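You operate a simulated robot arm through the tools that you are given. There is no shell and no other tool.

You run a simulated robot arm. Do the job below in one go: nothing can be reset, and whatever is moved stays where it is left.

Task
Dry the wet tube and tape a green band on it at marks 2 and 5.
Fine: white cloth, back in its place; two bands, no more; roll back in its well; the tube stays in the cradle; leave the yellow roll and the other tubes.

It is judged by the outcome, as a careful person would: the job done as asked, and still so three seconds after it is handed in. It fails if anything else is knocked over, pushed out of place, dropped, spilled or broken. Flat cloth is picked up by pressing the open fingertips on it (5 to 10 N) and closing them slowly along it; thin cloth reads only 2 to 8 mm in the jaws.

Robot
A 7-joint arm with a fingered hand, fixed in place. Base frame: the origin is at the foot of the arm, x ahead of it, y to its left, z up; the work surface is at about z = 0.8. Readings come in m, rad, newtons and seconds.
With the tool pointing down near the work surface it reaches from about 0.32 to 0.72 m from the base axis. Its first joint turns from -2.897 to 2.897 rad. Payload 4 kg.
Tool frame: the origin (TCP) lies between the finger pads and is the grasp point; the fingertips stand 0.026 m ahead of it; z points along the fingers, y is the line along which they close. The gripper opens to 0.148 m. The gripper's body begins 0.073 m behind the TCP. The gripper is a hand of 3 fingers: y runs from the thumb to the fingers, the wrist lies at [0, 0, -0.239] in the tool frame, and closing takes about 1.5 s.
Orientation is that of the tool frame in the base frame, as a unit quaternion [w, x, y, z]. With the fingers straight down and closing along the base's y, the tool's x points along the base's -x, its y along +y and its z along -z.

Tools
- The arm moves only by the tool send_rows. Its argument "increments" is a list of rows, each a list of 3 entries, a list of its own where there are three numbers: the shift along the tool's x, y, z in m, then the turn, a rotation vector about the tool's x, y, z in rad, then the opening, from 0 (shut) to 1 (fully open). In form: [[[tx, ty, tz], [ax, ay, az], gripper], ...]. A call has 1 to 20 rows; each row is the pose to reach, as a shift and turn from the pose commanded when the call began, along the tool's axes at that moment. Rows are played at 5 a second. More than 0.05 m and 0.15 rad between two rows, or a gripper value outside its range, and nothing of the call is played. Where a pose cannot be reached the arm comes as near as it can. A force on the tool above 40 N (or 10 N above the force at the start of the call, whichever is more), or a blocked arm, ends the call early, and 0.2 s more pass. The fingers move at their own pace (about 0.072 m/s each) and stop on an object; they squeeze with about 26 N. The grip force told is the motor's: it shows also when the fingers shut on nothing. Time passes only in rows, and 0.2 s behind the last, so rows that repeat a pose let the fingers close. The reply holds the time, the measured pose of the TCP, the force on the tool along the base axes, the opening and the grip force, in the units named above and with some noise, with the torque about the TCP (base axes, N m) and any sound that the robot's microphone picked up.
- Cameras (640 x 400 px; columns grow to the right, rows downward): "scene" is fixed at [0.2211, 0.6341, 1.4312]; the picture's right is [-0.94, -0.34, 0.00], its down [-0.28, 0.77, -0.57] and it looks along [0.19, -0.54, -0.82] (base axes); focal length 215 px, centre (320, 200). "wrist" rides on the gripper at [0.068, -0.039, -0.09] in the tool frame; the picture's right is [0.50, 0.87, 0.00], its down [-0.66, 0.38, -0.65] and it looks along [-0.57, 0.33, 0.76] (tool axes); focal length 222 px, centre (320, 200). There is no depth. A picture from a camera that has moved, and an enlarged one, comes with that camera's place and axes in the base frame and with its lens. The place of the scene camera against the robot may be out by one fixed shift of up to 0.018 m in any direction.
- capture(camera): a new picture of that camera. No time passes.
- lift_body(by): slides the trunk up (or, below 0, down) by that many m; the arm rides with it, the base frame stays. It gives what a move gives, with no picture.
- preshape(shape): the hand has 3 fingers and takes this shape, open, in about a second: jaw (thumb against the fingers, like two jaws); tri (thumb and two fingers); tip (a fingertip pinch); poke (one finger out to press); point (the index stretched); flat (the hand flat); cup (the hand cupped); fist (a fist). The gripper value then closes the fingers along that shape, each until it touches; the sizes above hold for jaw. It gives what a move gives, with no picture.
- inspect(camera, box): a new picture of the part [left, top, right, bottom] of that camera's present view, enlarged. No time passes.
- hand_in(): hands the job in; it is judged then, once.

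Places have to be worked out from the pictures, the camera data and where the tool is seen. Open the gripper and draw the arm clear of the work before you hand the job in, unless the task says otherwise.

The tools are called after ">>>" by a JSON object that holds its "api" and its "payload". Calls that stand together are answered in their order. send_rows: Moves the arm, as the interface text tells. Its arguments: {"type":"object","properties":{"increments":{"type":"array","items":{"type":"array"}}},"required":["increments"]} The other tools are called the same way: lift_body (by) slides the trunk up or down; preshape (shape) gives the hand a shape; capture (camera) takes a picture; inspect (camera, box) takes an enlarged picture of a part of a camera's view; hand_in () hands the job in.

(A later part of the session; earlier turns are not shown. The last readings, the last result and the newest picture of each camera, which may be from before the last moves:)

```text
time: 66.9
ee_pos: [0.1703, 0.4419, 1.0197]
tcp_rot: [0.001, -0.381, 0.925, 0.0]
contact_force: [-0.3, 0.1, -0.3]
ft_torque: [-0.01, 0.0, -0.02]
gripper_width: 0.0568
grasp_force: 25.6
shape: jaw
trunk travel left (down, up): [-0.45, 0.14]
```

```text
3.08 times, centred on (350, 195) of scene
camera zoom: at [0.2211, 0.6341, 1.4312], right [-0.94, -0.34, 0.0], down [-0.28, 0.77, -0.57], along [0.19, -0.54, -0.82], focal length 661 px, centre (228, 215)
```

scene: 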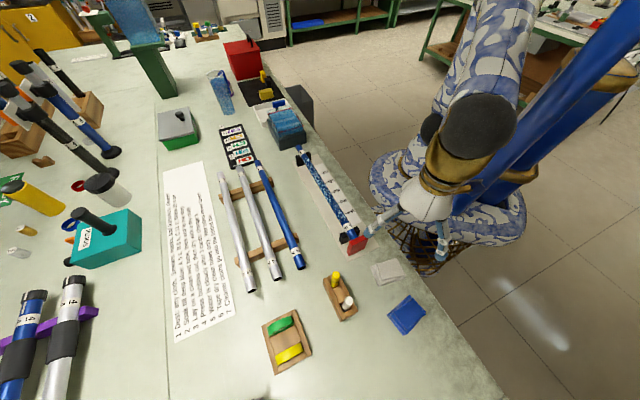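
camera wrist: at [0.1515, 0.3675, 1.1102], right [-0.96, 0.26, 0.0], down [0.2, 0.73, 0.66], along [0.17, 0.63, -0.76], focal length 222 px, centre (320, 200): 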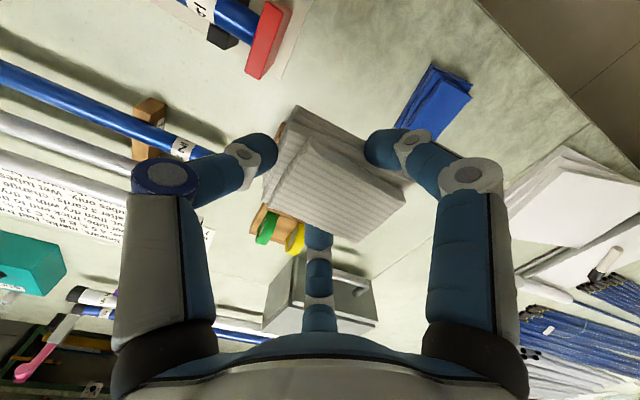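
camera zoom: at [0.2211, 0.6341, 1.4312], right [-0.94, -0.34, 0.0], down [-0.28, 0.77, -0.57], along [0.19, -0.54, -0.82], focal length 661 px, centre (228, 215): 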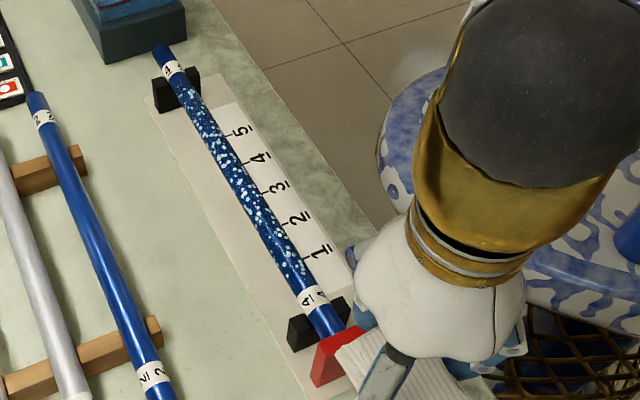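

The cloth is firm in the hand. I'll move parallel to the tube on its far side to take wrist views of the whole tube for triangulation.

>>> {"api": "send_rows", "payload": {"increments": [[[-0.017, -0.029, 0], [0, 0, 0], 0.25], [[-0.034, -0.057, 0], [0, 0, 0], 0.25], [[-0.05, -0.086, 0], [0, 0, 0], 0.25], [[-0.067, -0.114, 0], [0, 0, 0], 0.25], [[-0.084, -0.1427, 0], [0, 0, 0], 0.25], [[-0.084, -0.1427, 0], [0, 0, 0], 0.25]]}}

>>> {"api": "capture", "payload": {"camera": "wrist"}}

>>> {"api": "inspect", "payload": {"camera": "wrist", "box": [100, 0, 420, 130]}}

```text
time: 68.3
ee_pos: [0.3303, 0.3995, 1.0214]
tcp_rot: [0.0, -0.382, 0.924, 0.0]
contact_force: [-0.3, 0.1, -0.2]
ft_torque: [-0.01, -0.03, -0.02]
gripper_width: 0.0571
grasp_force: 25.9
shape: jaw
trunk travel left (down, up): [-0.45, 0.14]
```

```text
taken
camera wrist: at [0.312, 0.3247, 1.1102], right [-0.97, 0.26, 0.0], down [0.2, 0.73, 0.66], along [0.17, 0.63, -0.76], focal length 222 px, centre (320, 200)
```

wrist: 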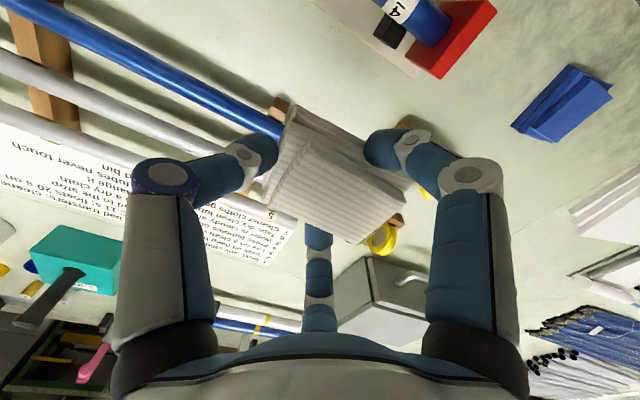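

```text
2.00 times, centred on (260, 65) of wrist
camera zoom: at [0.312, 0.3247, 1.1102], right [-0.97, 0.26, 0.0], down [0.2, 0.73, 0.66], along [0.17, 0.63, -0.76], focal length 444 px, centre (440, 470)
```

zoom: 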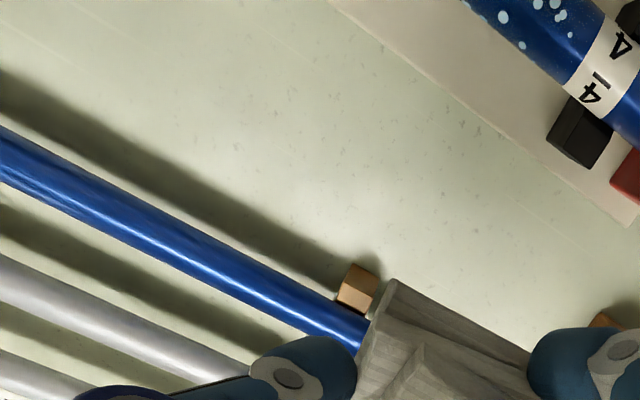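

Triangulation puts the tube's near label at (0.2445, 0.336, 0.859) and the far one near (0.496, 0.087). I'll go above mid-tube (0.372, 0.210) at z=0.95.

>>> {"api": "send_rows", "payload": {"increments": [[[0.021, -0.033, 0], [0, 0, 0], 0.25], [[0.042, -0.066, 0], [0, 0, 0], 0.25], [[0.063, -0.099, 0], [0, 0, 0], 0.25], [[0.084, -0.132, 0], [0, 0, 0], 0.25], [[0.1042, -0.1647, 0.01], [0, 0, 0], 0.25], [[0.1042, -0.1647, 0.04], [0, 0, 0], 0.25], [[0.1042, -0.1647, 0.07], [0, 0, 0], 0.25], [[0.1042, -0.1647, 0.07], [0, 0, 0], 0.25]]}}

>>> {"api": "capture", "payload": {"camera": "wrist"}}

>>> {"api": "inspect", "payload": {"camera": "scene", "box": [270, 100, 430, 260]}}

```text
time: 70.1
ee_pos: [0.3729, 0.2092, 0.9511]
tcp_rot: [0.0, -0.382, 0.924, 0.001]
contact_force: [-0.1, 1.0, -1.0]
ft_torque: [0.0, 0.02, -0.04]
gripper_width: 0.0563
grasp_force: 25.7
shape: jaw
trunk travel left (down, up): [-0.45, 0.14]
```

```text
taken
camera wrist: at [0.354, 0.1355, 1.0414], right [-0.97, 0.26, 0.0], down [0.2, 0.73, 0.66], along [0.17, 0.63, -0.76], focal length 222 px, centre (320, 200)
```

wrist: 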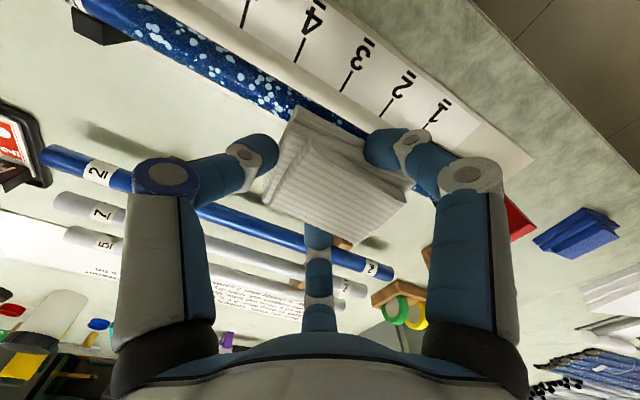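

```text
2.50 times, centred on (350, 180) of scene
camera zoom: at [0.2211, 0.6341, 1.4312], right [-0.94, -0.34, 0.0], down [-0.28, 0.77, -0.57], along [0.19, -0.54, -0.82], focal length 537 px, centre (245, 250)
```

zoom: 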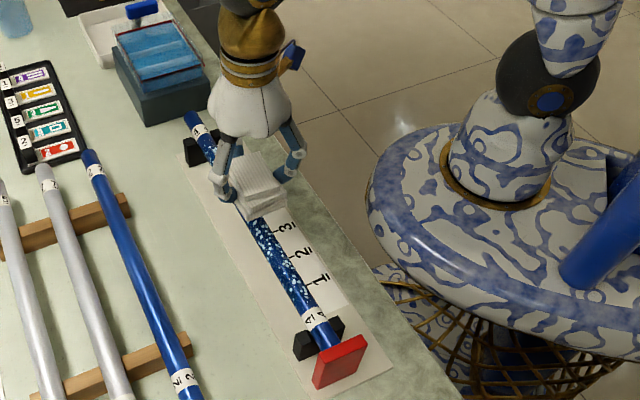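

The hand is right over the tube (x+y = 0.582 both for tube and TCP). Lowering toward expected contact near z≈0.90.

>>> {"api": "send_rows", "payload": {"increments": [[[0, 0, 0.015], [0, 0, 0], 0.25], [[0, 0, 0.03], [0, 0, 0], 0.25], [[0, 0, 0.036], [0, 0, 0], 0.25], [[0, 0, 0.04], [0, 0, 0], 0.25]]}}

```text
time: 71.1
ee_pos: [0.3737, 0.2092, 0.9108]
tcp_rot: [0.001, -0.382, 0.924, 0.0]
contact_force: [0.3, 0.8, -0.3]
ft_torque: [0.01, 0.03, 0.02]
gripper_width: 0.0563
grasp_force: 26.0
shape: jaw
trunk travel left (down, up): [-0.45, 0.14]
```

No contact at 0.911; going down in 2 mm steps.

>>> {"api": "send_rows", "payload": {"increments": [[[0, 0, 0.002], [0, 0, 0], 0.25], [[0, 0, 0.004], [0, 0, 0], 0.25], [[0, 0, 0.006], [0, 0, 0], 0.25]]}}

```text
time: 71.9
ee_pos: [0.3751, 0.2109, 0.9051]
tcp_rot: [0.001, -0.382, 0.924, 0.001]
contact_force: [-0.3, 0.8, -0.8]
ft_torque: [-0.01, 0.0, 0.01]
gripper_width: 0.0566
grasp_force: 25.9
shape: jaw
trunk travel left (down, up): [-0.45, 0.14]
```

Still free at 0.905. Continuing.

>>> {"api": "send_rows", "payload": {"increments": [[[0, 0, 0.002], [0, 0, 0], 0.25], [[0, 0, 0.004], [0, 0, 0], 0.25], [[0, 0, 0.006], [0, 0, 0], 0.25]]}}

```text
time: 72.7
ee_pos: [0.3745, 0.2112, 0.9016]
tcp_rot: [0.003, -0.381, 0.924, 0.001]
contact_force: [4.3, 0.7, 34.9]
ft_torque: [-0.08, 0.0, 0.09]
gripper_width: 0.0576
grasp_force: 26.0
shape: jaw
trunk travel left (down, up): [-0.45, 0.14]
```

Contact with the tube: 35 N, too hard. Easing up 3 mm.

>>> {"api": "send_rows", "payload": {"increments": [[[0, 0, -0.002], [0, 0, 0], 0.25], [[0, 0, -0.003], [0, 0, 0], 0.25]]}}

```text
time: 73.3
ee_pos: [0.3729, 0.2103, 0.9019]
tcp_rot: [0.0, -0.382, 0.924, 0.002]
contact_force: [6.0, 2.5, 13.6]
ft_torque: [0.0, -0.17, 0.11]
gripper_width: 0.0574
grasp_force: 25.8
shape: jaw
trunk travel left (down, up): [-0.45, 0.14]
```

13.6 N with some sideways component. Raising 1 mm more before wiping.

>>> {"api": "send_rows", "payload": {"increments": [[[0, 0, -0.001], [0, 0, 0], 0.25], [[0, 0, -0.001], [0, 0, 0], 0.25]]}}

>>> {"api": "capture", "payload": {"camera": "wrist"}}

>>> {"api": "inspect", "payload": {"camera": "scene", "box": [280, 120, 400, 260]}}

```text
time: 73.9
ee_pos: [0.3738, 0.2098, 0.9026]
tcp_rot: [0.0, -0.382, 0.924, 0.0]
contact_force: [1.5, -1.1, 2.9]
ft_torque: [-0.03, 0.0, 0.01]
gripper_width: 0.0576
grasp_force: 26.0
shape: jaw
trunk travel left (down, up): [-0.45, 0.14]
```

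```text
taken
camera wrist: at [0.3544, 0.1354, 0.9921], right [-0.97, 0.26, 0.0], down [0.2, 0.73, 0.65], along [0.17, 0.63, -0.76], focal length 222 px, centre (320, 200)
```

wrist: 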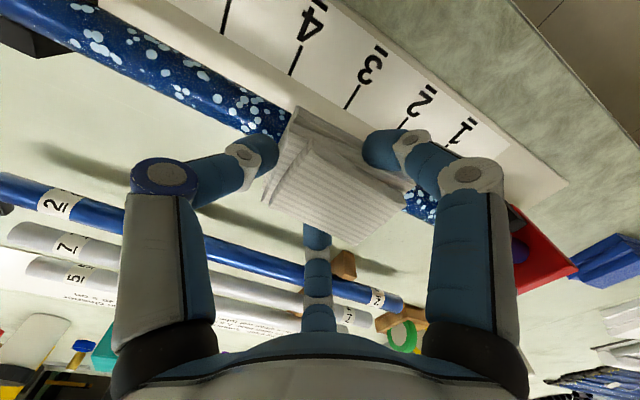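

```text
2.86 times, centred on (340, 190) of scene
camera zoom: at [0.2211, 0.6341, 1.4312], right [-0.94, -0.34, 0.0], down [-0.28, 0.77, -0.57], along [0.19, -0.54, -0.82], focal length 614 px, centre (263, 229)
```

zoom: 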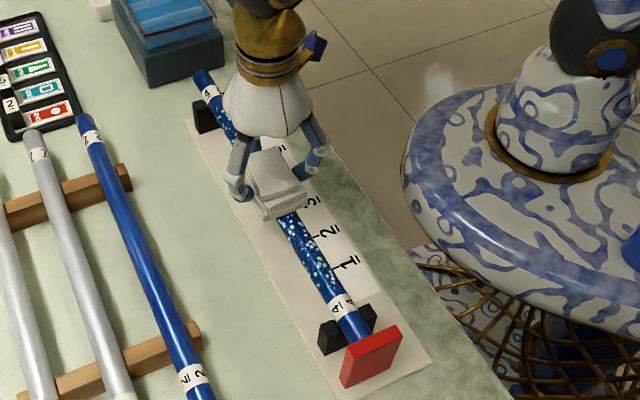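

Light contact (2.9 N) now. I'll press slightly more and wipe slowly toward the stop, then check the droplets.

>>> {"api": "send_rows", "payload": {"increments": [[[0, 0, 0.0008], [0, 0, 0], 0.25], [[0, 0.008, 0.0008], [0, 0, 0], 0.25], [[0, 0.016, 0.0008], [0, 0, 0], 0.25], [[0, 0.024, 0.0008], [0, 0, 0], 0.25], [[0, 0.032, 0.0008], [0, 0, 0], 0.25], [[0, 0.04, 0.0008], [0, 0, 0], 0.25]]}}

>>> {"api": "capture", "payload": {"camera": "wrist"}}

>>> {"api": "inspect", "payload": {"camera": "scene", "box": [280, 120, 400, 260]}}

```text
time: 75.3
ee_pos: [0.3466, 0.2388, 0.9019]
tcp_rot: [0.001, -0.382, 0.924, 0.001]
contact_force: [2.9, -3.0, 13.1]
ft_torque: [-0.18, -0.06, 0.02]
gripper_width: 0.0575
grasp_force: 26.3
shape: jaw
trunk travel left (down, up): [-0.45, 0.14]
```

```text
taken
camera wrist: at [0.3264, 0.1641, 0.9915], right [-0.97, 0.26, 0.0], down [0.2, 0.73, 0.66], along [0.17, 0.63, -0.75], focal length 222 px, centre (320, 200)
```

wrist: 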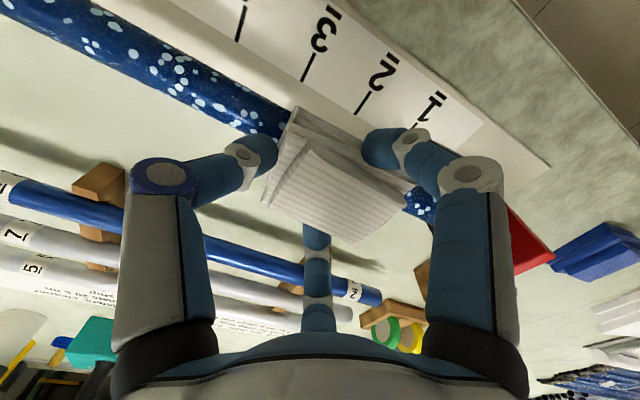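

```text
2.86 times, centred on (340, 190) of scene
camera zoom: at [0.2211, 0.6341, 1.4312], right [-0.94, -0.34, 0.0], down [-0.28, 0.77, -0.57], along [0.19, -0.54, -0.82], focal length 614 px, centre (263, 229)
```

zoom: 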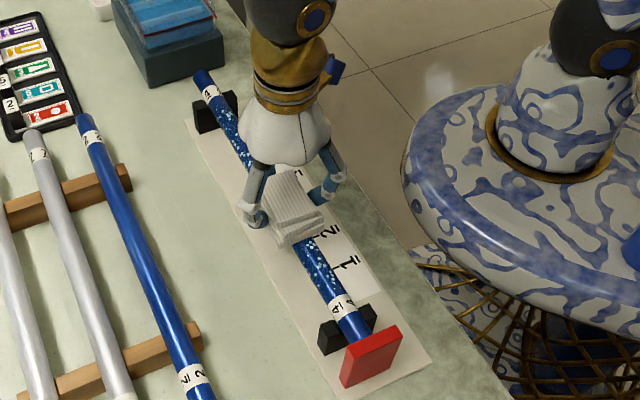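

Let me zoom on the stretch just wiped to see whether the drops disappeared.

>>> {"api": "inspect", "payload": {"camera": "wrist", "box": [60, 0, 300, 150]}}

>>> {"api": "inspect", "payload": {"camera": "scene", "box": [300, 140, 370, 210]}}

```text
2.67 times, centred on (180, 75) of wrist
camera zoom: at [0.3264, 0.1641, 0.9915], right [-0.97, 0.26, 0.0], down [0.2, 0.73, 0.66], along [0.17, 0.63, -0.75], focal length 592 px, centre (693, 533)
```

zoom: 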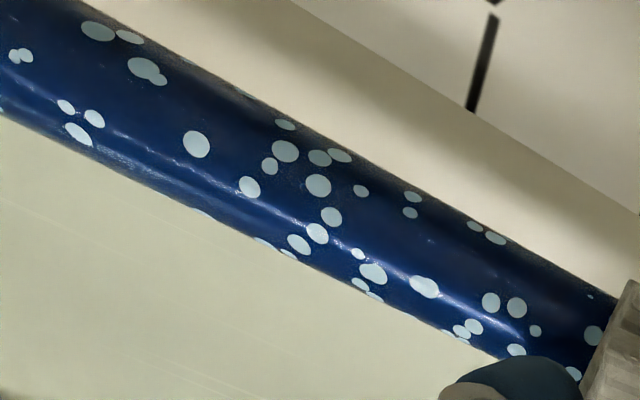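

```text
5.71 times, centred on (335, 175) of scene
camera zoom: at [0.2211, 0.6341, 1.4312], right [-0.94, -0.34, 0.0], down [-0.28, 0.77, -0.57], along [0.19, -0.54, -0.82], focal length 1228 px, centre (234, 343)
```

zoom: 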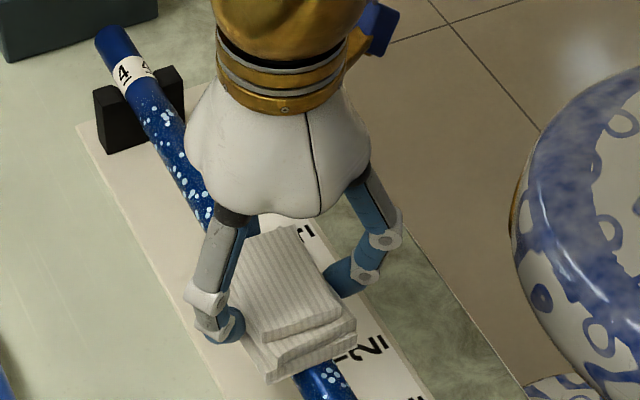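

Drops are still visible right next to the cloth; the actual contact centre was further in. I'll lift the cloth to look at the wiped patch.

>>> {"api": "send_rows", "payload": {"increments": [[[0, 0, -0.03], [0, 0, 0], 0.25], [[-0.02, 0, -0.06], [0, 0, 0], 0.25], [[-0.06, 0, -0.08], [0, 0, 0], 0.25], [[-0.1, 0, -0.08], [0, 0, 0], 0.25], [[-0.1, 0, -0.08], [0, 0, 0], 0.25]]}}

>>> {"api": "capture", "payload": {"camera": "wrist"}}

>>> {"api": "inspect", "payload": {"camera": "wrist", "box": [100, 0, 420, 160]}}

>>> {"api": "inspect", "payload": {"camera": "scene", "box": [290, 140, 370, 250]}}

```text
time: 76.5
ee_pos: [0.4174, 0.3089, 0.9822]
tcp_rot: [0.001, -0.382, 0.924, 0.0]
contact_force: [0.5, 0.2, -0.6]
ft_torque: [-0.04, 0.0, -0.01]
gripper_width: 0.0568
grasp_force: 26.2
shape: jaw
trunk travel left (down, up): [-0.45, 0.14]
```

```text
taken
camera wrist: at [0.3982, 0.2342, 1.072], right [-0.97, 0.26, 0.0], down [0.2, 0.73, 0.66], along [0.17, 0.63, -0.76], focal length 222 px, centre (320, 200)
```

wrist: 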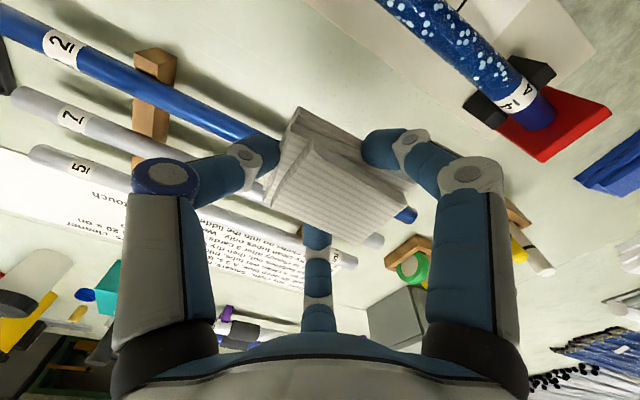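

```text
2.00 times, centred on (260, 80) of wrist
camera zoom: at [0.3982, 0.2342, 1.072], right [-0.97, 0.26, 0.0], down [0.2, 0.73, 0.66], along [0.17, 0.63, -0.76], focal length 444 px, centre (440, 440)
```

zoom: 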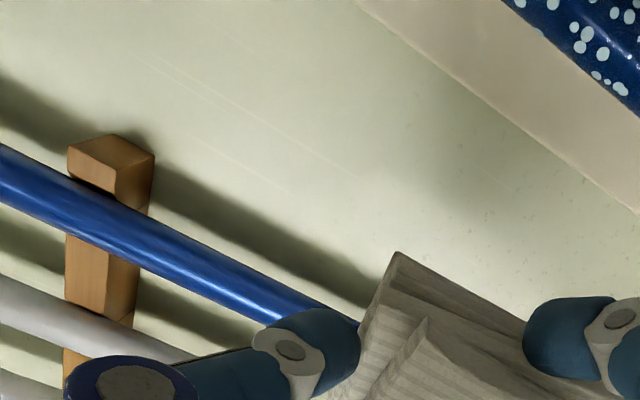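

```text
3.64 times, centred on (330, 195) of scene
camera zoom: at [0.2211, 0.6341, 1.4312], right [-0.94, -0.34, 0.0], down [-0.28, 0.77, -0.57], along [0.19, -0.54, -0.82], focal length 781 px, centre (284, 218)
```

zoom: 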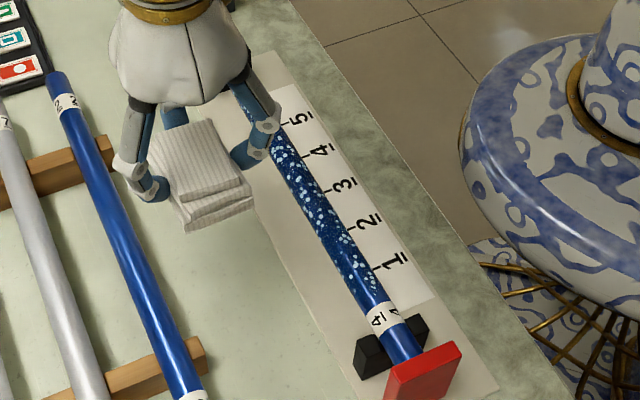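

I'll zoom the scene camera in more on the middle of the tube to compare with the earlier drop pattern.

>>> {"api": "inspect", "payload": {"camera": "scene", "box": [315, 170, 355, 235]}}

>>> {"api": "inspect", "payload": {"camera": "wrist", "box": [360, 0, 640, 160]}}

```text
6.15 times, centred on (335, 202) of scene
camera zoom: at [0.2211, 0.6341, 1.4312], right [-0.94, -0.34, 0.0], down [-0.28, 0.77, -0.57], along [0.19, -0.54, -0.82], focal length 1322 px, centre (228, 185)
```

zoom: 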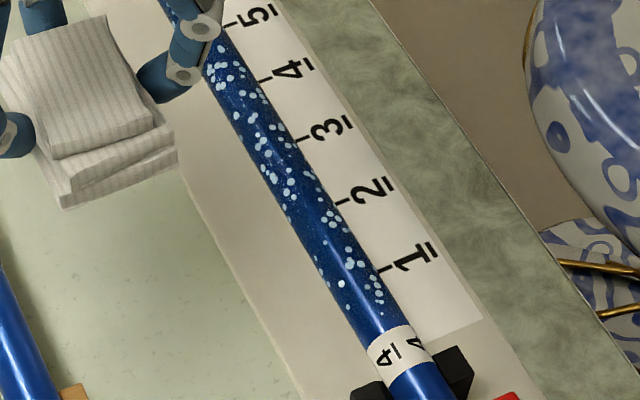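

```text
2.29 times, centred on (500, 80) of wrist
camera zoom: at [0.3982, 0.2342, 1.072], right [-0.97, 0.26, 0.0], down [0.2, 0.73, 0.66], along [0.17, 0.63, -0.76], focal length 508 px, centre (-91, 474)
```

zoom: 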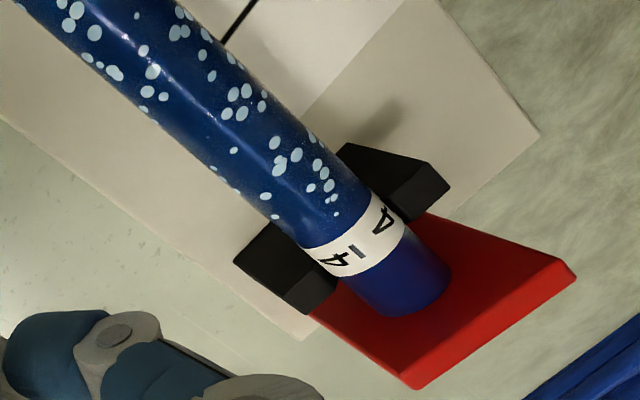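

I'll take the same zoom box as at the start for a direct comparison of the drop pattern.

>>> {"api": "inspect", "payload": {"camera": "scene", "box": [280, 130, 380, 260]}}

```text
3.08 times, centred on (330, 195) of scene
camera zoom: at [0.2211, 0.6341, 1.4312], right [-0.94, -0.34, 0.0], down [-0.28, 0.77, -0.57], along [0.19, -0.54, -0.82], focal length 661 px, centre (289, 215)
```

zoom: 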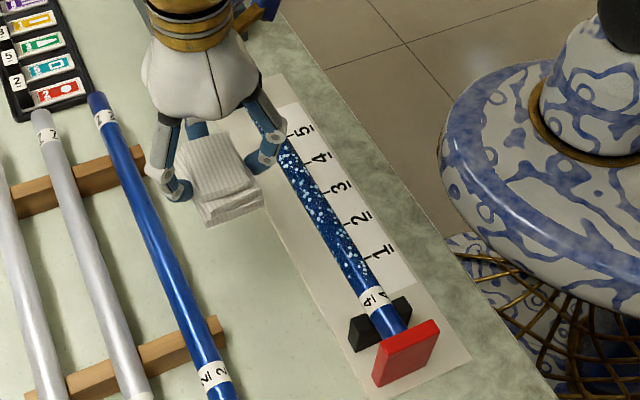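

To see the wiped stretch directly, I'll move the hand so the wrist camera looks at the tube around marks 2–3.

>>> {"api": "send_rows", "payload": {"increments": [[[0.03, 0.002, 0], [0, 0, 0], 0.25], [[0.0626, 0.0042, 0], [0, 0, 0], 0.25], [[0.0626, 0.0042, 0], [0, 0, 0], 0.25]]}}

>>> {"api": "inspect", "payload": {"camera": "wrist", "box": [180, 0, 460, 175]}}

```text
time: 77.3
ee_pos: [0.3685, 0.2662, 0.9836]
tcp_rot: [0.001, -0.382, 0.924, 0.0]
contact_force: [-1.1, -0.1, 0.6]
ft_torque: [0.0, 0.04, -0.01]
gripper_width: 0.0572
grasp_force: 26.1
shape: jaw
trunk travel left (down, up): [-0.45, 0.14]
```

```text
2.29 times, centred on (320, 88) of wrist
camera zoom: at [0.35, 0.1924, 1.0725], right [-0.97, 0.26, 0.0], down [0.2, 0.73, 0.66], along [0.17, 0.63, -0.76], focal length 508 px, centre (320, 457)
```

zoom: 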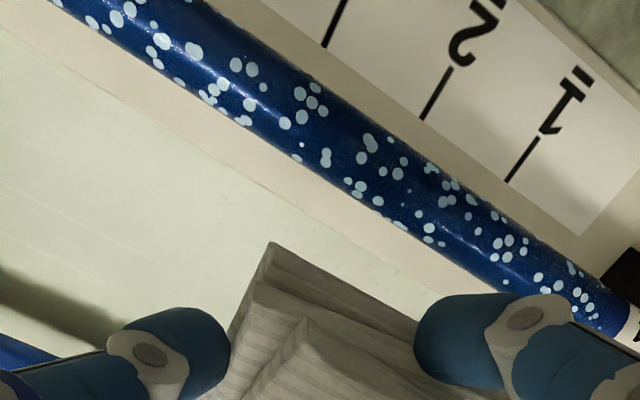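

Drops still seem to be there; drying may need firmer or repeated strokes. I'll do a proper full-length stroke: go to the far end of the wet stretch first, at height.

>>> {"api": "send_rows", "payload": {"increments": [[[0.009, -0.045, 0], [0, 0, 0], 0.25], [[0.018, -0.09, 0], [0, 0, 0], 0.25], [[0.027, -0.135, 0], [0, 0, 0], 0.25], [[0.0361, -0.1831, 0], [0, 0, 0], 0.25], [[0.0361, -0.1831, 0.04], [0, 0, 0], 0.25], [[0.0361, -0.1831, 0.065], [0, 0, 0], 0.25], [[0.0361, -0.1831, 0.075], [0, 0, 0], 0.25], [[0.0361, -0.1831, 0.078], [0, 0, 0], 0.25]]}}

>>> {"api": "capture", "payload": {"camera": "wrist"}}

>>> {"api": "inspect", "payload": {"camera": "scene", "box": [260, 100, 380, 230]}}

```text
time: 79.1
ee_pos: [0.4727, 0.1124, 0.9042]
tcp_rot: [0.002, -0.382, 0.924, 0.001]
contact_force: [0.7, -0.3, -0.5]
ft_torque: [0.03, 0.01, -0.01]
gripper_width: 0.0559
grasp_force: 25.8
shape: jaw
trunk travel left (down, up): [-0.45, 0.14]
```

```text
taken
camera wrist: at [0.4547, 0.0377, 0.9944], right [-0.97, 0.26, 0.0], down [0.2, 0.73, 0.66], along [0.17, 0.63, -0.75], focal length 222 px, centre (320, 200)
```

wrist: 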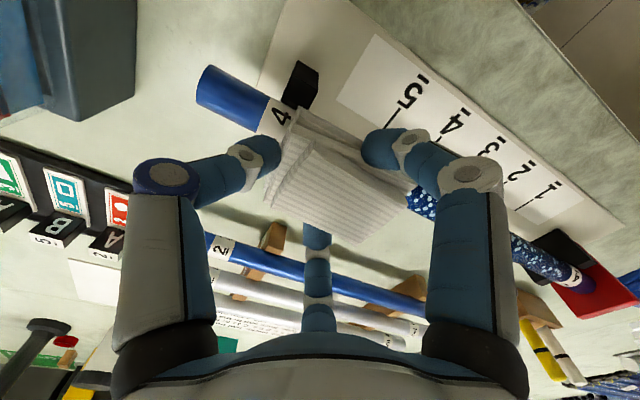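

```text
3.08 times, centred on (320, 165) of scene
camera zoom: at [0.2211, 0.6341, 1.4312], right [-0.94, -0.34, 0.0], down [-0.28, 0.77, -0.57], along [0.19, -0.54, -0.82], focal length 661 px, centre (320, 308)
```

zoom: 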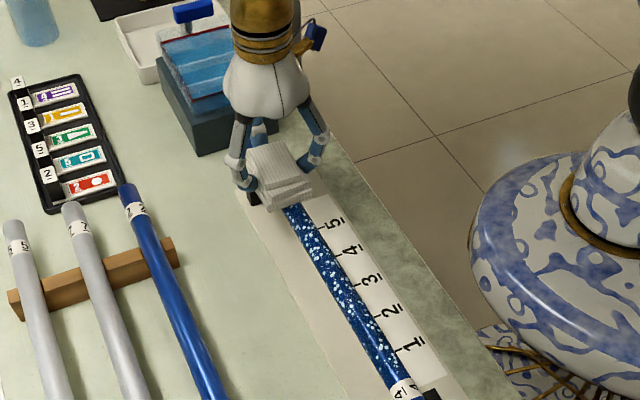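

At the far end, just above contact (z 0.904). Pressing to about 8–10 N and wiping toward the stop.

>>> {"api": "send_rows", "payload": {"increments": [[[0, 0, 0.001], [0, 0, 0], 0.25], [[0, 0, 0.0019], [0, 0, 0], 0.25], [[0, 0.01, 0.0019], [0, 0, 0], 0.25], [[0, 0.02, 0.0019], [0, 0, 0], 0.25], [[0, 0.03, 0.0019], [0, 0, 0], 0.25], [[0, 0.04, 0.0019], [0, 0, 0], 0.25]]}}

```text
time: 80.5
ee_pos: [0.4443, 0.1418, 0.9024]
tcp_rot: [0.001, -0.383, 0.924, 0.002]
contact_force: [0.9, -0.8, -0.8]
ft_torque: [-0.01, -0.04, 0.0]
gripper_width: 0.0563
grasp_force: 26.1
shape: jaw
trunk travel left (down, up): [-0.45, 0.14]
```

No contact force here yet; lowering 1–2 mm further in place.

>>> {"api": "send_rows", "payload": {"increments": [[[0, 0, 0.0008], [0, 0, 0], 0.25], [[0, 0, 0.0016], [0, 0, 0], 0.25], [[0, 0, 0.0016], [0, 0, 0], 0.25]]}}

```text
time: 81.3
ee_pos: [0.4449, 0.1408, 0.9018]
tcp_rot: [0.001, -0.382, 0.924, 0.001]
contact_force: [1.7, 0.4, 11.8]
ft_torque: [-0.02, 0.05, 0.04]
gripper_width: 0.0563
grasp_force: 25.7
shape: jaw
trunk travel left (down, up): [-0.45, 0.14]
```

11.8 N here. I'll hop back to the far end, set down and wipe a longer stroke toward the stop.

>>> {"api": "send_rows", "payload": {"increments": [[[0, 0, -0.005], [0, 0, 0], 0.25], [[0, -0.03, -0.005], [0, 0, 0], 0.25], [[0, -0.048, -0.004], [0, 0, 0], 0.25], [[0, -0.048, 0], [0, 0, 0], 0.25], [[0, -0.038, 0], [0, 0, 0], 0.25], [[0, -0.028, 0], [0, 0, 0], 0.25], [[0, -0.018, 0], [0, 0, 0], 0.25], [[0, -0.008, 0], [0, 0, 0], 0.25], [[0, 0.002, 0], [0, 0, 0], 0.25], [[0, 0.012, 0], [0, 0, 0], 0.25], [[0, 0.022, 0], [0, 0, 0], 0.25], [[0, 0.032, 0], [0, 0, 0], 0.25], [[0, 0.042, 0], [0, 0, 0], 0.25]]}}

>>> {"api": "capture", "payload": {"camera": "wrist"}}

```text
time: 84.1
ee_pos: [0.4125, 0.171, 0.8993]
tcp_rot: [0.001, -0.382, 0.924, 0.001]
contact_force: [4.4, -4.1, 28.2]
ft_torque: [-0.38, -0.11, -0.01]
gripper_width: 0.0587
grasp_force: 26.1
shape: jaw
trunk travel left (down, up): [-0.45, 0.14]
```

```text
taken
camera wrist: at [0.3938, 0.0955, 0.9898], right [-0.97, 0.26, 0.0], down [0.2, 0.73, 0.66], along [0.17, 0.63, -0.75], focal length 222 px, centre (320, 200)
```

wrist: 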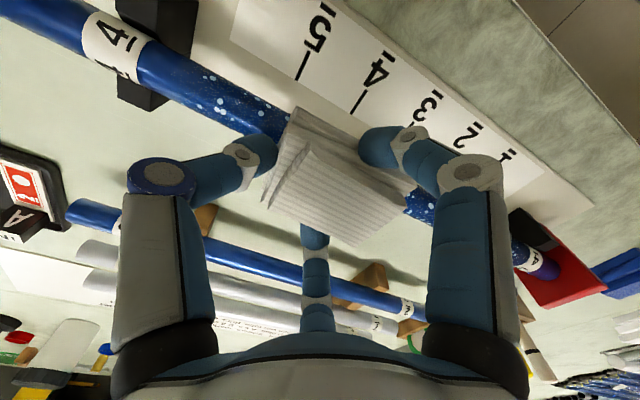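

The wiped stretch near the far end looks much cleaner now. Zooming in to confirm.

>>> {"api": "inspect", "payload": {"camera": "wrist", "box": [80, 0, 320, 150]}}

```text
2.67 times, centred on (200, 75) of wrist
camera zoom: at [0.3938, 0.0955, 0.9898], right [-0.97, 0.26, 0.0], down [0.2, 0.73, 0.66], along [0.17, 0.63, -0.75], focal length 592 px, centre (640, 533)
```

zoom: 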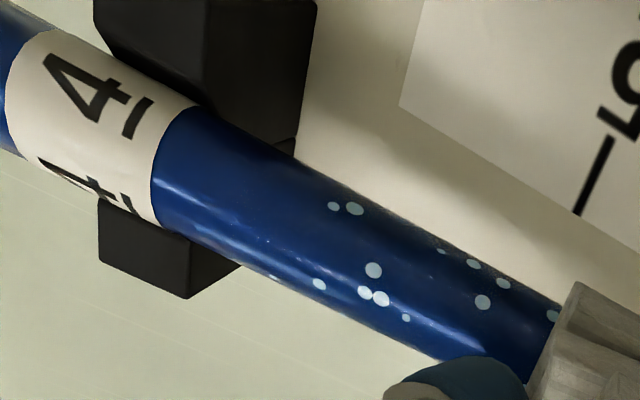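

Wiping works – most drops in that stretch are gone. I'll ease the pressure a bit (28 N now) and continue toward the stop, raising slightly as the contact height increases.

>>> {"api": "send_rows", "payload": {"increments": [[[0, 0.0, -0.001], [0, 0, 0], 0.25], [[0, 0.01, -0.0012], [0, 0, 0], 0.25], [[0, 0.02, -0.0014], [0, 0, 0], 0.25], [[0, 0.03, -0.0016], [0, 0, 0], 0.25], [[0, 0.04, -0.0017], [0, 0, 0], 0.25], [[0, 0.05, -0.0018], [0, 0, 0], 0.25]]}}

```text
time: 85.5
ee_pos: [0.3794, 0.2065, 0.9025]
tcp_rot: [0.0, -0.381, 0.924, 0.002]
contact_force: [1.3, -1.0, 4.7]
ft_torque: [-0.13, -0.05, 0.01]
gripper_width: 0.0576
grasp_force: 25.7
shape: jaw
trunk travel left (down, up): [-0.45, 0.14]
```

4.7 N here; I'll press about 0.6 mm more and keep going toward the stop.

>>> {"api": "send_rows", "payload": {"increments": [[[0, 0.0, 0.0006], [0, 0, 0], 0.25], [[0, 0.01, 0.0006], [0, 0, 0], 0.25], [[0, 0.02, 0.0005], [0, 0, 0], 0.25], [[0, 0.03, 0.0004], [0, 0, 0], 0.25], [[0, 0.04, 0.0003], [0, 0, 0], 0.25], [[0, 0.05, 0.0002], [0, 0, 0], 0.25], [[0, 0.06, 0.0001], [0, 0, 0], 0.25]]}}

```text
time: 87.1
ee_pos: [0.3368, 0.2481, 0.9013]
tcp_rot: [0.0, -0.382, 0.924, 0.001]
contact_force: [0.7, 0.1, 1.5]
ft_torque: [-0.01, -0.05, -0.01]
gripper_width: 0.0573
grasp_force: 26.2
shape: jaw
trunk travel left (down, up): [-0.45, 0.14]
```

Force fell to 1.5 N at s≈0.13, so I'll go down 0.8 mm and wipe on to the near label.

>>> {"api": "send_rows", "payload": {"increments": [[[0, 0.0, 0.0008], [0, 0, 0], 0.25], [[0, 0.01, 0.0009], [0, 0, 0], 0.25], [[0, 0.02, 0.001], [0, 0, 0], 0.25], [[0, 0.03, 0.001], [0, 0, 0], 0.25], [[0, 0.04, 0.001], [0, 0, 0], 0.25]]}}

>>> {"api": "capture", "payload": {"camera": "wrist"}}

>>> {"api": "inspect", "payload": {"camera": "scene", "box": [280, 130, 380, 260]}}

```text
time: 88.3
ee_pos: [0.3085, 0.2768, 0.902]
tcp_rot: [0.001, -0.382, 0.924, 0.002]
contact_force: [2.5, -2.7, 11.8]
ft_torque: [-0.13, -0.04, 0.0]
gripper_width: 0.0571
grasp_force: 26.5
shape: jaw
trunk travel left (down, up): [-0.45, 0.14]
```

```text
taken
camera wrist: at [0.2891, 0.2022, 0.9913], right [-0.97, 0.26, 0.0], down [0.2, 0.73, 0.66], along [0.17, 0.63, -0.75], focal length 222 px, centre (320, 200)
```

wrist: 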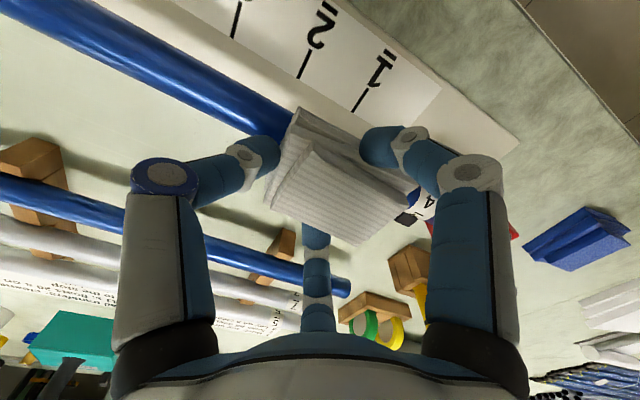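

```text
3.08 times, centred on (330, 195) of scene
camera zoom: at [0.2211, 0.6341, 1.4312], right [-0.94, -0.34, 0.0], down [-0.28, 0.77, -0.57], along [0.19, -0.54, -0.82], focal length 661 px, centre (289, 215)
```

zoom: 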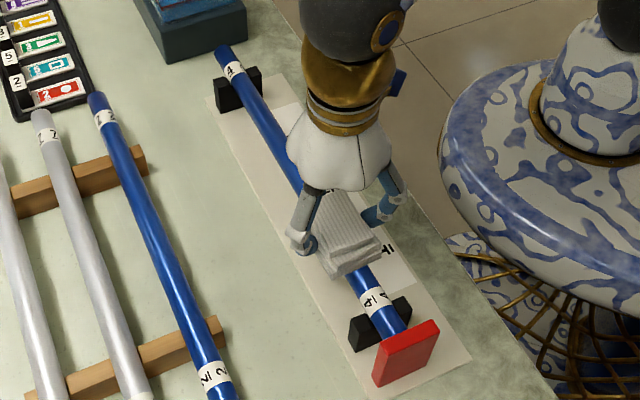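

The tube behind the cloth is now clear of drops. I'll finish the last ~3 cm to the label, then lift and inspect the whole tube.

>>> {"api": "send_rows", "payload": {"increments": [[[0, 0.008, 0], [0, 0, 0], 0.25], [[0, 0.016, 0], [0, 0, 0], 0.25], [[0, 0.024, 0], [0, 0, 0], 0.25], [[0, 0.03, 0], [0, 0, 0], 0.25], [[0, 0.03, -0.03], [0, 0, 0], 0.25], [[-0.03, 0.03, -0.06], [0, 0, 0], 0.25], [[-0.06, 0.03, -0.08], [0, 0, 0], 0.25], [[-0.1, 0.03, -0.08], [0, 0, 0], 0.25], [[-0.1, 0.03, -0.08], [0, 0, 0], 0.25]]}}

>>> {"api": "inspect", "payload": {"camera": "scene", "box": [290, 130, 370, 260]}}

>>> {"api": "inspect", "payload": {"camera": "scene", "box": [290, 135, 340, 195]}}

>>> {"api": "inspect", "payload": {"camera": "scene", "box": [320, 185, 370, 245]}}

```text
time: 90.3
ee_pos: [0.3577, 0.3694, 0.9797]
tcp_rot: [0.001, -0.381, 0.924, 0.0]
contact_force: [0.9, -0.6, -0.8]
ft_torque: [-0.05, 0.02, -0.02]
gripper_width: 0.056
grasp_force: 26.3
shape: jaw
trunk travel left (down, up): [-0.45, 0.14]
```

```text
3.08 times, centred on (330, 195) of scene
camera zoom: at [0.2211, 0.6341, 1.4312], right [-0.94, -0.34, 0.0], down [-0.28, 0.77, -0.57], along [0.19, -0.54, -0.82], focal length 661 px, centre (289, 215)
```

zoom: 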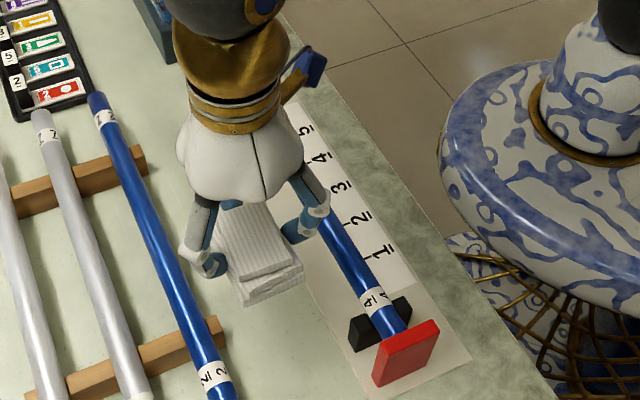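

```text
6.67 times, centred on (315, 165) of scene
camera zoom: at [0.2211, 0.6341, 1.4312], right [-0.94, -0.34, 0.0], down [-0.28, 0.77, -0.57], along [0.19, -0.54, -0.82], focal length 1432 px, centre (353, 433)
```

zoom: 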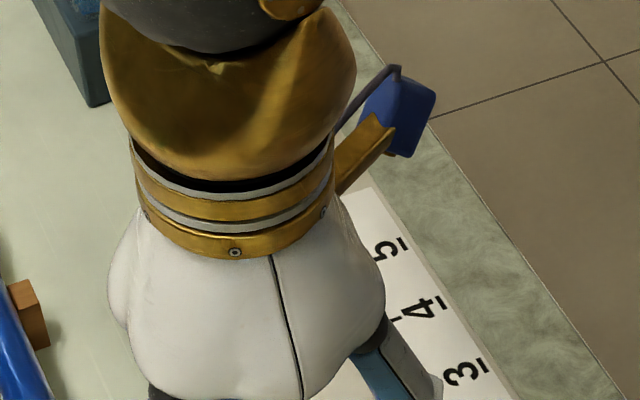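

```text
6.67 times, centred on (345, 215) of scene
camera zoom: at [0.2211, 0.6341, 1.4312], right [-0.94, -0.34, 0.0], down [-0.28, 0.77, -0.57], along [0.19, -0.54, -0.82], focal length 1432 px, centre (153, 100)
```

zoom: 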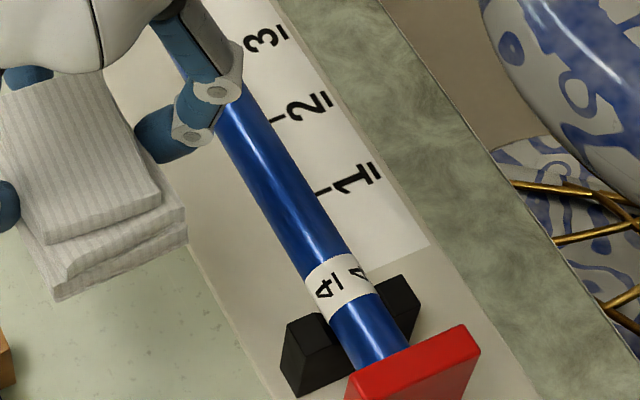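

The near half is fully dry. I'll move the hand so the wrist camera sees the far half of the tube.

>>> {"api": "send_rows", "payload": {"increments": [[[0.012, -0.04, 0], [0, 0, 0], 0.25], [[0.024, -0.08, 0], [0, 0, 0], 0.25], [[0.037, -0.12, 0], [0, 0, 0], 0.25], [[0.05, -0.16, 0], [0, 0, 0], 0.25], [[0.0622, -0.2, 0], [0, 0, 0], 0.25], [[0.0622, -0.2, 0], [0, 0, 0], 0.25]]}}

>>> {"api": "inspect", "payload": {"camera": "wrist", "box": [120, 0, 480, 175]}}

>>> {"api": "capture", "payload": {"camera": "wrist"}}

```text
time: 91.7
ee_pos: [0.4573, 0.1832, 0.9801]
tcp_rot: [0.0, -0.382, 0.924, 0.001]
contact_force: [-0.7, 0.6, -1.1]
ft_torque: [0.01, 0.03, 0.05]
gripper_width: 0.0562
grasp_force: 26.5
shape: jaw
trunk travel left (down, up): [-0.45, 0.14]
```

```text
1.78 times, centred on (300, 88) of wrist
camera zoom: at [0.4371, 0.1076, 1.0703], right [-0.97, 0.26, 0.0], down [0.2, 0.73, 0.66], along [0.17, 0.63, -0.76], focal length 395 px, centre (356, 400)
```

zoom: 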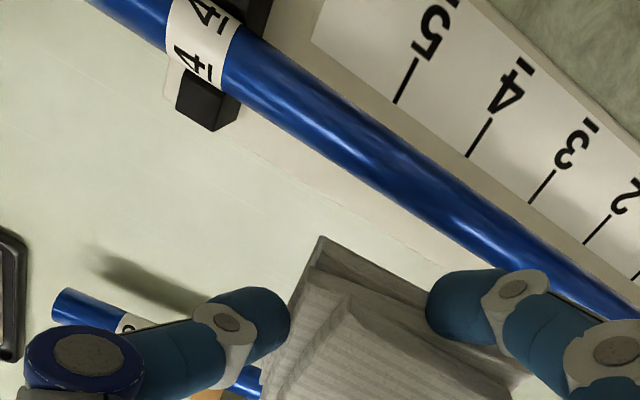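

```text
taken
camera wrist: at [0.4371, 0.1076, 1.0703], right [-0.97, 0.26, 0.0], down [0.2, 0.73, 0.66], along [0.17, 0.63, -0.76], focal length 222 px, centre (320, 200)
```

wrist: 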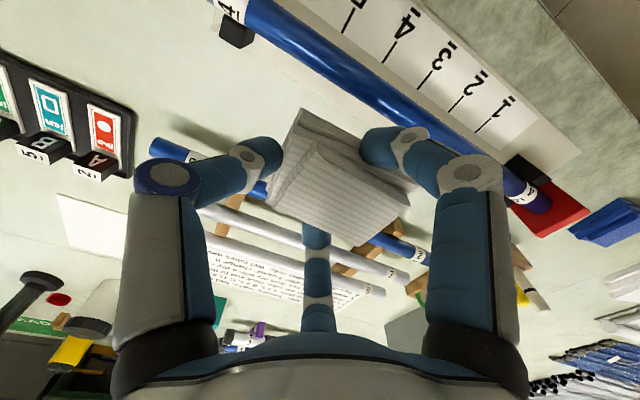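

The whole tube looks drop-free. Zooming in to check for residual wet film around marks 3–4.

>>> {"api": "inspect", "payload": {"camera": "wrist", "box": [240, 0, 400, 110]}}

>>> {"api": "inspect", "payload": {"camera": "wrist", "box": [380, 60, 540, 170]}}

>>> {"api": "inspect", "payload": {"camera": "scene", "box": [285, 135, 365, 250]}}

```text
3.64 times, centred on (320, 55) of wrist
camera zoom: at [0.4371, 0.1076, 1.0703], right [-0.97, 0.26, 0.0], down [0.2, 0.73, 0.66], along [0.17, 0.63, -0.76], focal length 808 px, centre (320, 727)
```

zoom: 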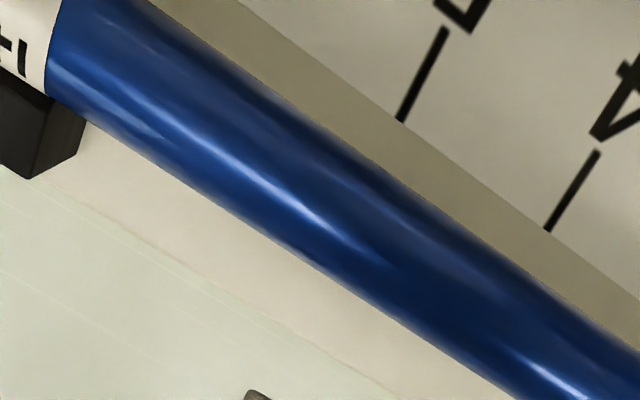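

```text
3.64 times, centred on (460, 115) of wrist
camera zoom: at [0.4371, 0.1076, 1.0703], right [-0.97, 0.26, 0.0], down [0.2, 0.73, 0.66], along [0.17, 0.63, -0.76], focal length 808 px, centre (-189, 509)
```

zoom: 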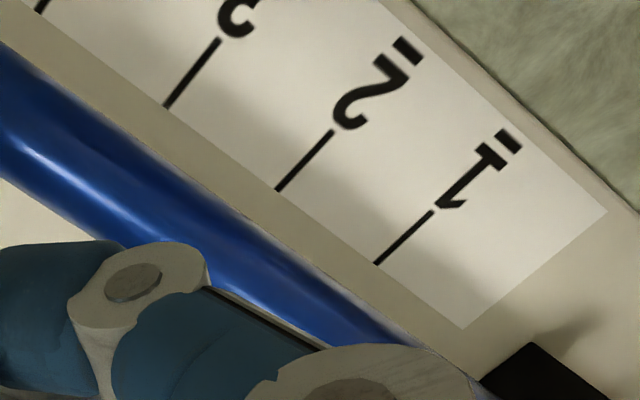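

```text
3.48 times, centred on (325, 192) of scene
camera zoom: at [0.2211, 0.6341, 1.4312], right [-0.94, -0.34, 0.0], down [-0.28, 0.77, -0.57], along [0.19, -0.54, -0.82], focal length 747 px, centre (303, 226)
```

zoom: 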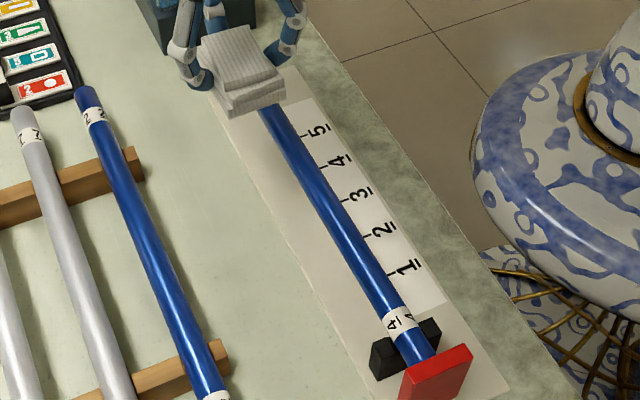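

The tube is visibly dry all along. For good measure I'll do one more full gentle pass, starting again at the far end.

>>> {"api": "send_rows", "payload": {"increments": [[[0.0406, -0.03, 0], [0, 0, 0], 0.25], [[0.0406, -0.0665, 0.0], [0, 0, 0], 0.25], [[0.0406, -0.0665, 0.04], [0, 0, 0], 0.25], [[0.0406, -0.0665, 0.07], [0, 0, 0], 0.25], [[0.0406, -0.0665, 0.0775], [0, 0, 0], 0.25], [[0.0406, -0.0665, 0.079], [0, 0, 0], 0.25], [[0.0406, -0.0665, 0.08], [0, 0, 0], 0.25]]}}

```text
refused: row 1 steps farther than a row can; nothing moved
```

That first step was 0.0505 m; I'll split it.

>>> {"api": "send_rows", "payload": {"increments": [[[0.02, -0.03, 0], [0, 0, 0], 0.25], [[0.0406, -0.0665, 0.0], [0, 0, 0], 0.25], [[0.0406, -0.0665, 0.04], [0, 0, 0], 0.25], [[0.0406, -0.0665, 0.07], [0, 0, 0], 0.25], [[0.0406, -0.0665, 0.0775], [0, 0, 0], 0.25], [[0.0406, -0.0665, 0.079], [0, 0, 0], 0.25], [[0.0406, -0.0665, 0.08], [0, 0, 0], 0.25]]}}

```text
time: 93.3
ee_pos: [0.4724, 0.1067, 0.9017]
tcp_rot: [0.001, -0.382, 0.924, 0.001]
contact_force: [-1.4, 0.0, 7.8]
ft_torque: [-0.03, 0.05, -0.01]
gripper_width: 0.0555
grasp_force: 26.1
shape: jaw
trunk travel left (down, up): [-0.45, 0.14]
```

7.8 N at the far end. Wiping toward the stop, following the tube height.

>>> {"api": "send_rows", "payload": {"increments": [[[-0.001, 0.012, 0], [0, 0, 0], 0.25], [[-0.002, 0.024, -0.0001], [0, 0, 0], 0.25], [[-0.002, 0.036, -0.0003], [0, 0, 0], 0.25], [[-0.002, 0.048, -0.0005], [0, 0, 0], 0.25], [[-0.002, 0.06, -0.0007], [0, 0, 0], 0.25], [[-0.002, 0.072, -0.0009], [0, 0, 0], 0.25], [[-0.002, 0.084, -0.001], [0, 0, 0], 0.25], [[-0.002, 0.096, -0.0011], [0, 0, 0], 0.25], [[-0.002, 0.108, -0.0011], [0, 0, 0], 0.25]]}}

```text
time: 95.3
ee_pos: [0.4001, 0.1859, 0.9014]
tcp_rot: [0.002, -0.382, 0.924, 0.0]
contact_force: [0.5, 0.1, 2.2]
ft_torque: [0.01, 0.0, 0.02]
gripper_width: 0.0555
grasp_force: 25.7
shape: jaw
trunk travel left (down, up): [-0.45, 0.14]
```

2.2 N here; pressing 0.7 mm more and continuing.

>>> {"api": "send_rows", "payload": {"increments": [[[0.001, 0.0, 0.0007], [0, 0, 0], 0.25], [[0.002, 0.012, 0.0008], [0, 0, 0], 0.25], [[0.002, 0.024, 0.0008], [0, 0, 0], 0.25], [[0.002, 0.036, 0.0008], [0, 0, 0], 0.25], [[0.002, 0.048, 0.0008], [0, 0, 0], 0.25], [[0.002, 0.06, 0.0008], [0, 0, 0], 0.25], [[0.002, 0.072, 0.0009], [0, 0, 0], 0.25], [[0.002, 0.084, 0.001], [0, 0, 0], 0.25]]}}

```text
time: 97.1
ee_pos: [0.3383, 0.2446, 0.9014]
tcp_rot: [0.002, -0.382, 0.924, 0.001]
contact_force: [3.3, -3.2, 13.6]
ft_torque: [-0.1, -0.08, -0.01]
gripper_width: 0.0555
grasp_force: 25.5
shape: jaw
trunk travel left (down, up): [-0.45, 0.14]
```

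13.6 N, good contact. Finishing the pass to the near label, then lifting clear.

>>> {"api": "send_rows", "payload": {"increments": [[[0.0, 0.012, 0.0], [0, 0, 0], 0.25], [[0.0, 0.024, 0.0], [0, 0, 0], 0.25], [[0.0, 0.036, 0.0], [0, 0, 0], 0.25], [[0.0, 0.048, 0.0], [0, 0, 0], 0.25], [[0.0, 0.06, 0.0], [0, 0, 0], 0.25], [[0.0, 0.068, 0.0], [0, 0, 0], 0.25], [[0.0, 0.068, -0.03], [0, 0, 0], 0.25], [[0.0, 0.068, -0.07], [0, 0, 0], 0.25], [[0.0, 0.068, -0.1], [0, 0, 0], 0.25]]}}

>>> {"api": "capture", "payload": {"camera": "scene"}}

>>> {"api": "capture", "payload": {"camera": "wrist"}}

```text
time: 99.1
ee_pos: [0.2919, 0.2918, 1.0003]
tcp_rot: [0.0, -0.382, 0.924, 0.001]
contact_force: [0.0, -0.9, -0.9]
ft_torque: [0.0, -0.02, 0.02]
gripper_width: 0.0554
grasp_force: 26.5
shape: jaw
trunk travel left (down, up): [-0.45, 0.14]
```

```text
taken
```

scene: 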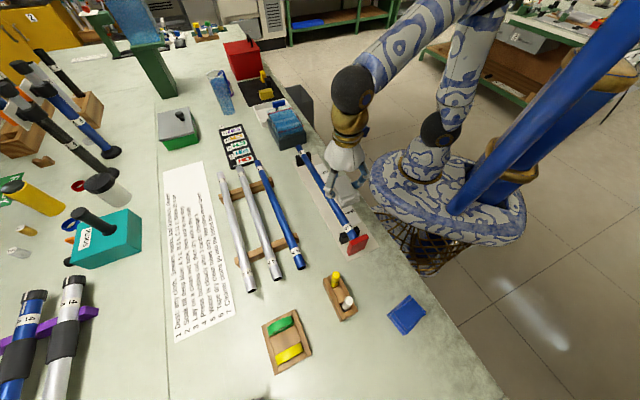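

```text
taken
camera wrist: at [0.2718, 0.2165, 1.0917], right [-0.97, 0.26, 0.0], down [0.2, 0.73, 0.66], along [0.17, 0.63, -0.76], focal length 222 px, centre (320, 200)
```

wrist: 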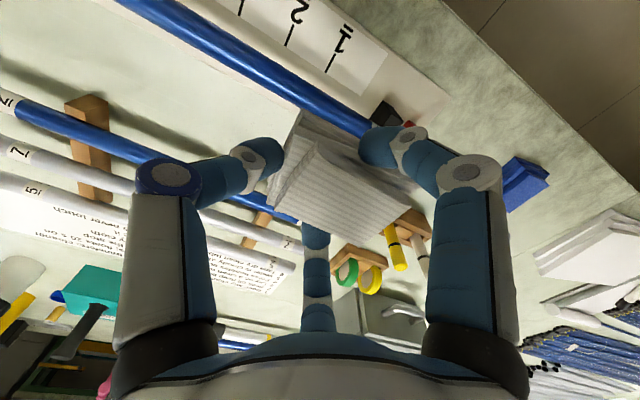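

The tube is dry. Now I return the cloth: its original centre was about (0.100, 0.411) with the long axis at ~38°, so I'll carry it there while turning the hand back to match.

>>> {"api": "send_rows", "payload": {"increments": [[[0.004, 0.021, 0], [0, 0, -0.14], 0.25], [[0.008, 0.043, 0], [0, 0, -0.28], 0.25], [[0.013, 0.065, 0], [0, 0, -0.42], 0.25], [[0.017, 0.087, 0], [0, 0, -0.56], 0.25], [[0.021, 0.108, 0], [0, 0, -0.7], 0.25], [[0.026, 0.13, 0], [0, 0, -0.84], 0.25], [[0.03, 0.152, 0], [0, 0, -0.98], 0.25], [[0.034, 0.174, 0], [0, 0, -1.12], 0.25], [[0.038, 0.195, 0], [0, 0, -1.26], 0.25], [[0.0426, 0.217, 0], [0, 0, -1.38], 0.25], [[0.0426, 0.217, 0], [0, 0, -1.45], 0.25], [[0.0426, 0.217, 0], [0, 0, -1.45], 0.25]]}}

>>> {"api": "capture", "payload": {"camera": "wrist"}}

>>> {"api": "inspect", "payload": {"camera": "scene", "box": [310, 180, 470, 330]}}

```text
time: 101.7
ee_pos: [0.1051, 0.416, 1.0015]
tcp_rot: [-0.001, 0.899, -0.439, 0.001]
contact_force: [0.1, 0.1, -1.5]
ft_torque: [0.0, -0.01, -0.06]
gripper_width: 0.055
grasp_force: 26.1
shape: jaw
trunk travel left (down, up): [-0.45, 0.14]
```

```text
taken
camera wrist: at [0.1798, 0.386, 1.0914], right [-0.37, -0.93, 0.0], down [-0.7, 0.28, 0.65], along [-0.61, 0.25, -0.76], focal length 222 px, centre (320, 200)
```

wrist: 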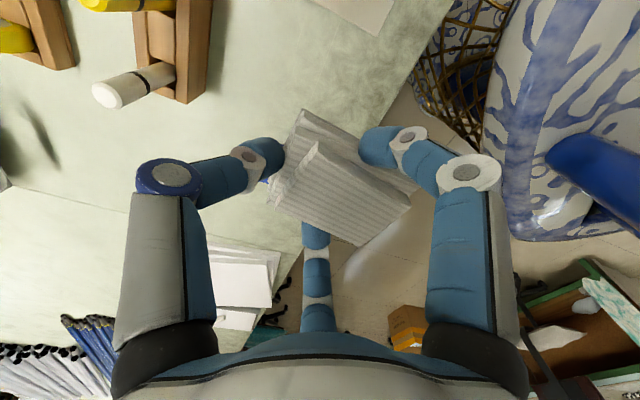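

```text
2.67 times, centred on (390, 255) of scene
camera zoom: at [0.2211, 0.6341, 1.4312], right [-0.94, -0.34, 0.0], down [-0.28, 0.77, -0.57], along [0.19, -0.54, -0.82], focal length 573 px, centre (133, 53)
```

zoom: 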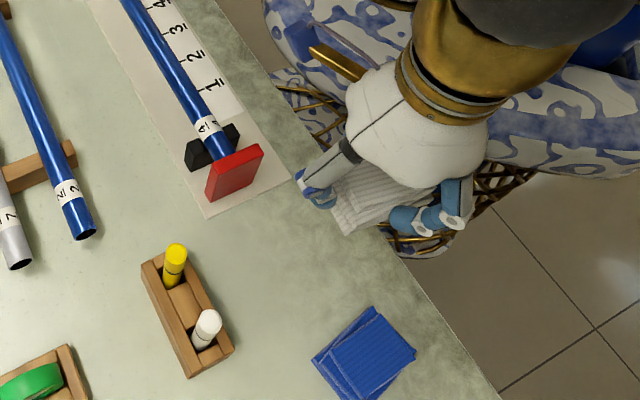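

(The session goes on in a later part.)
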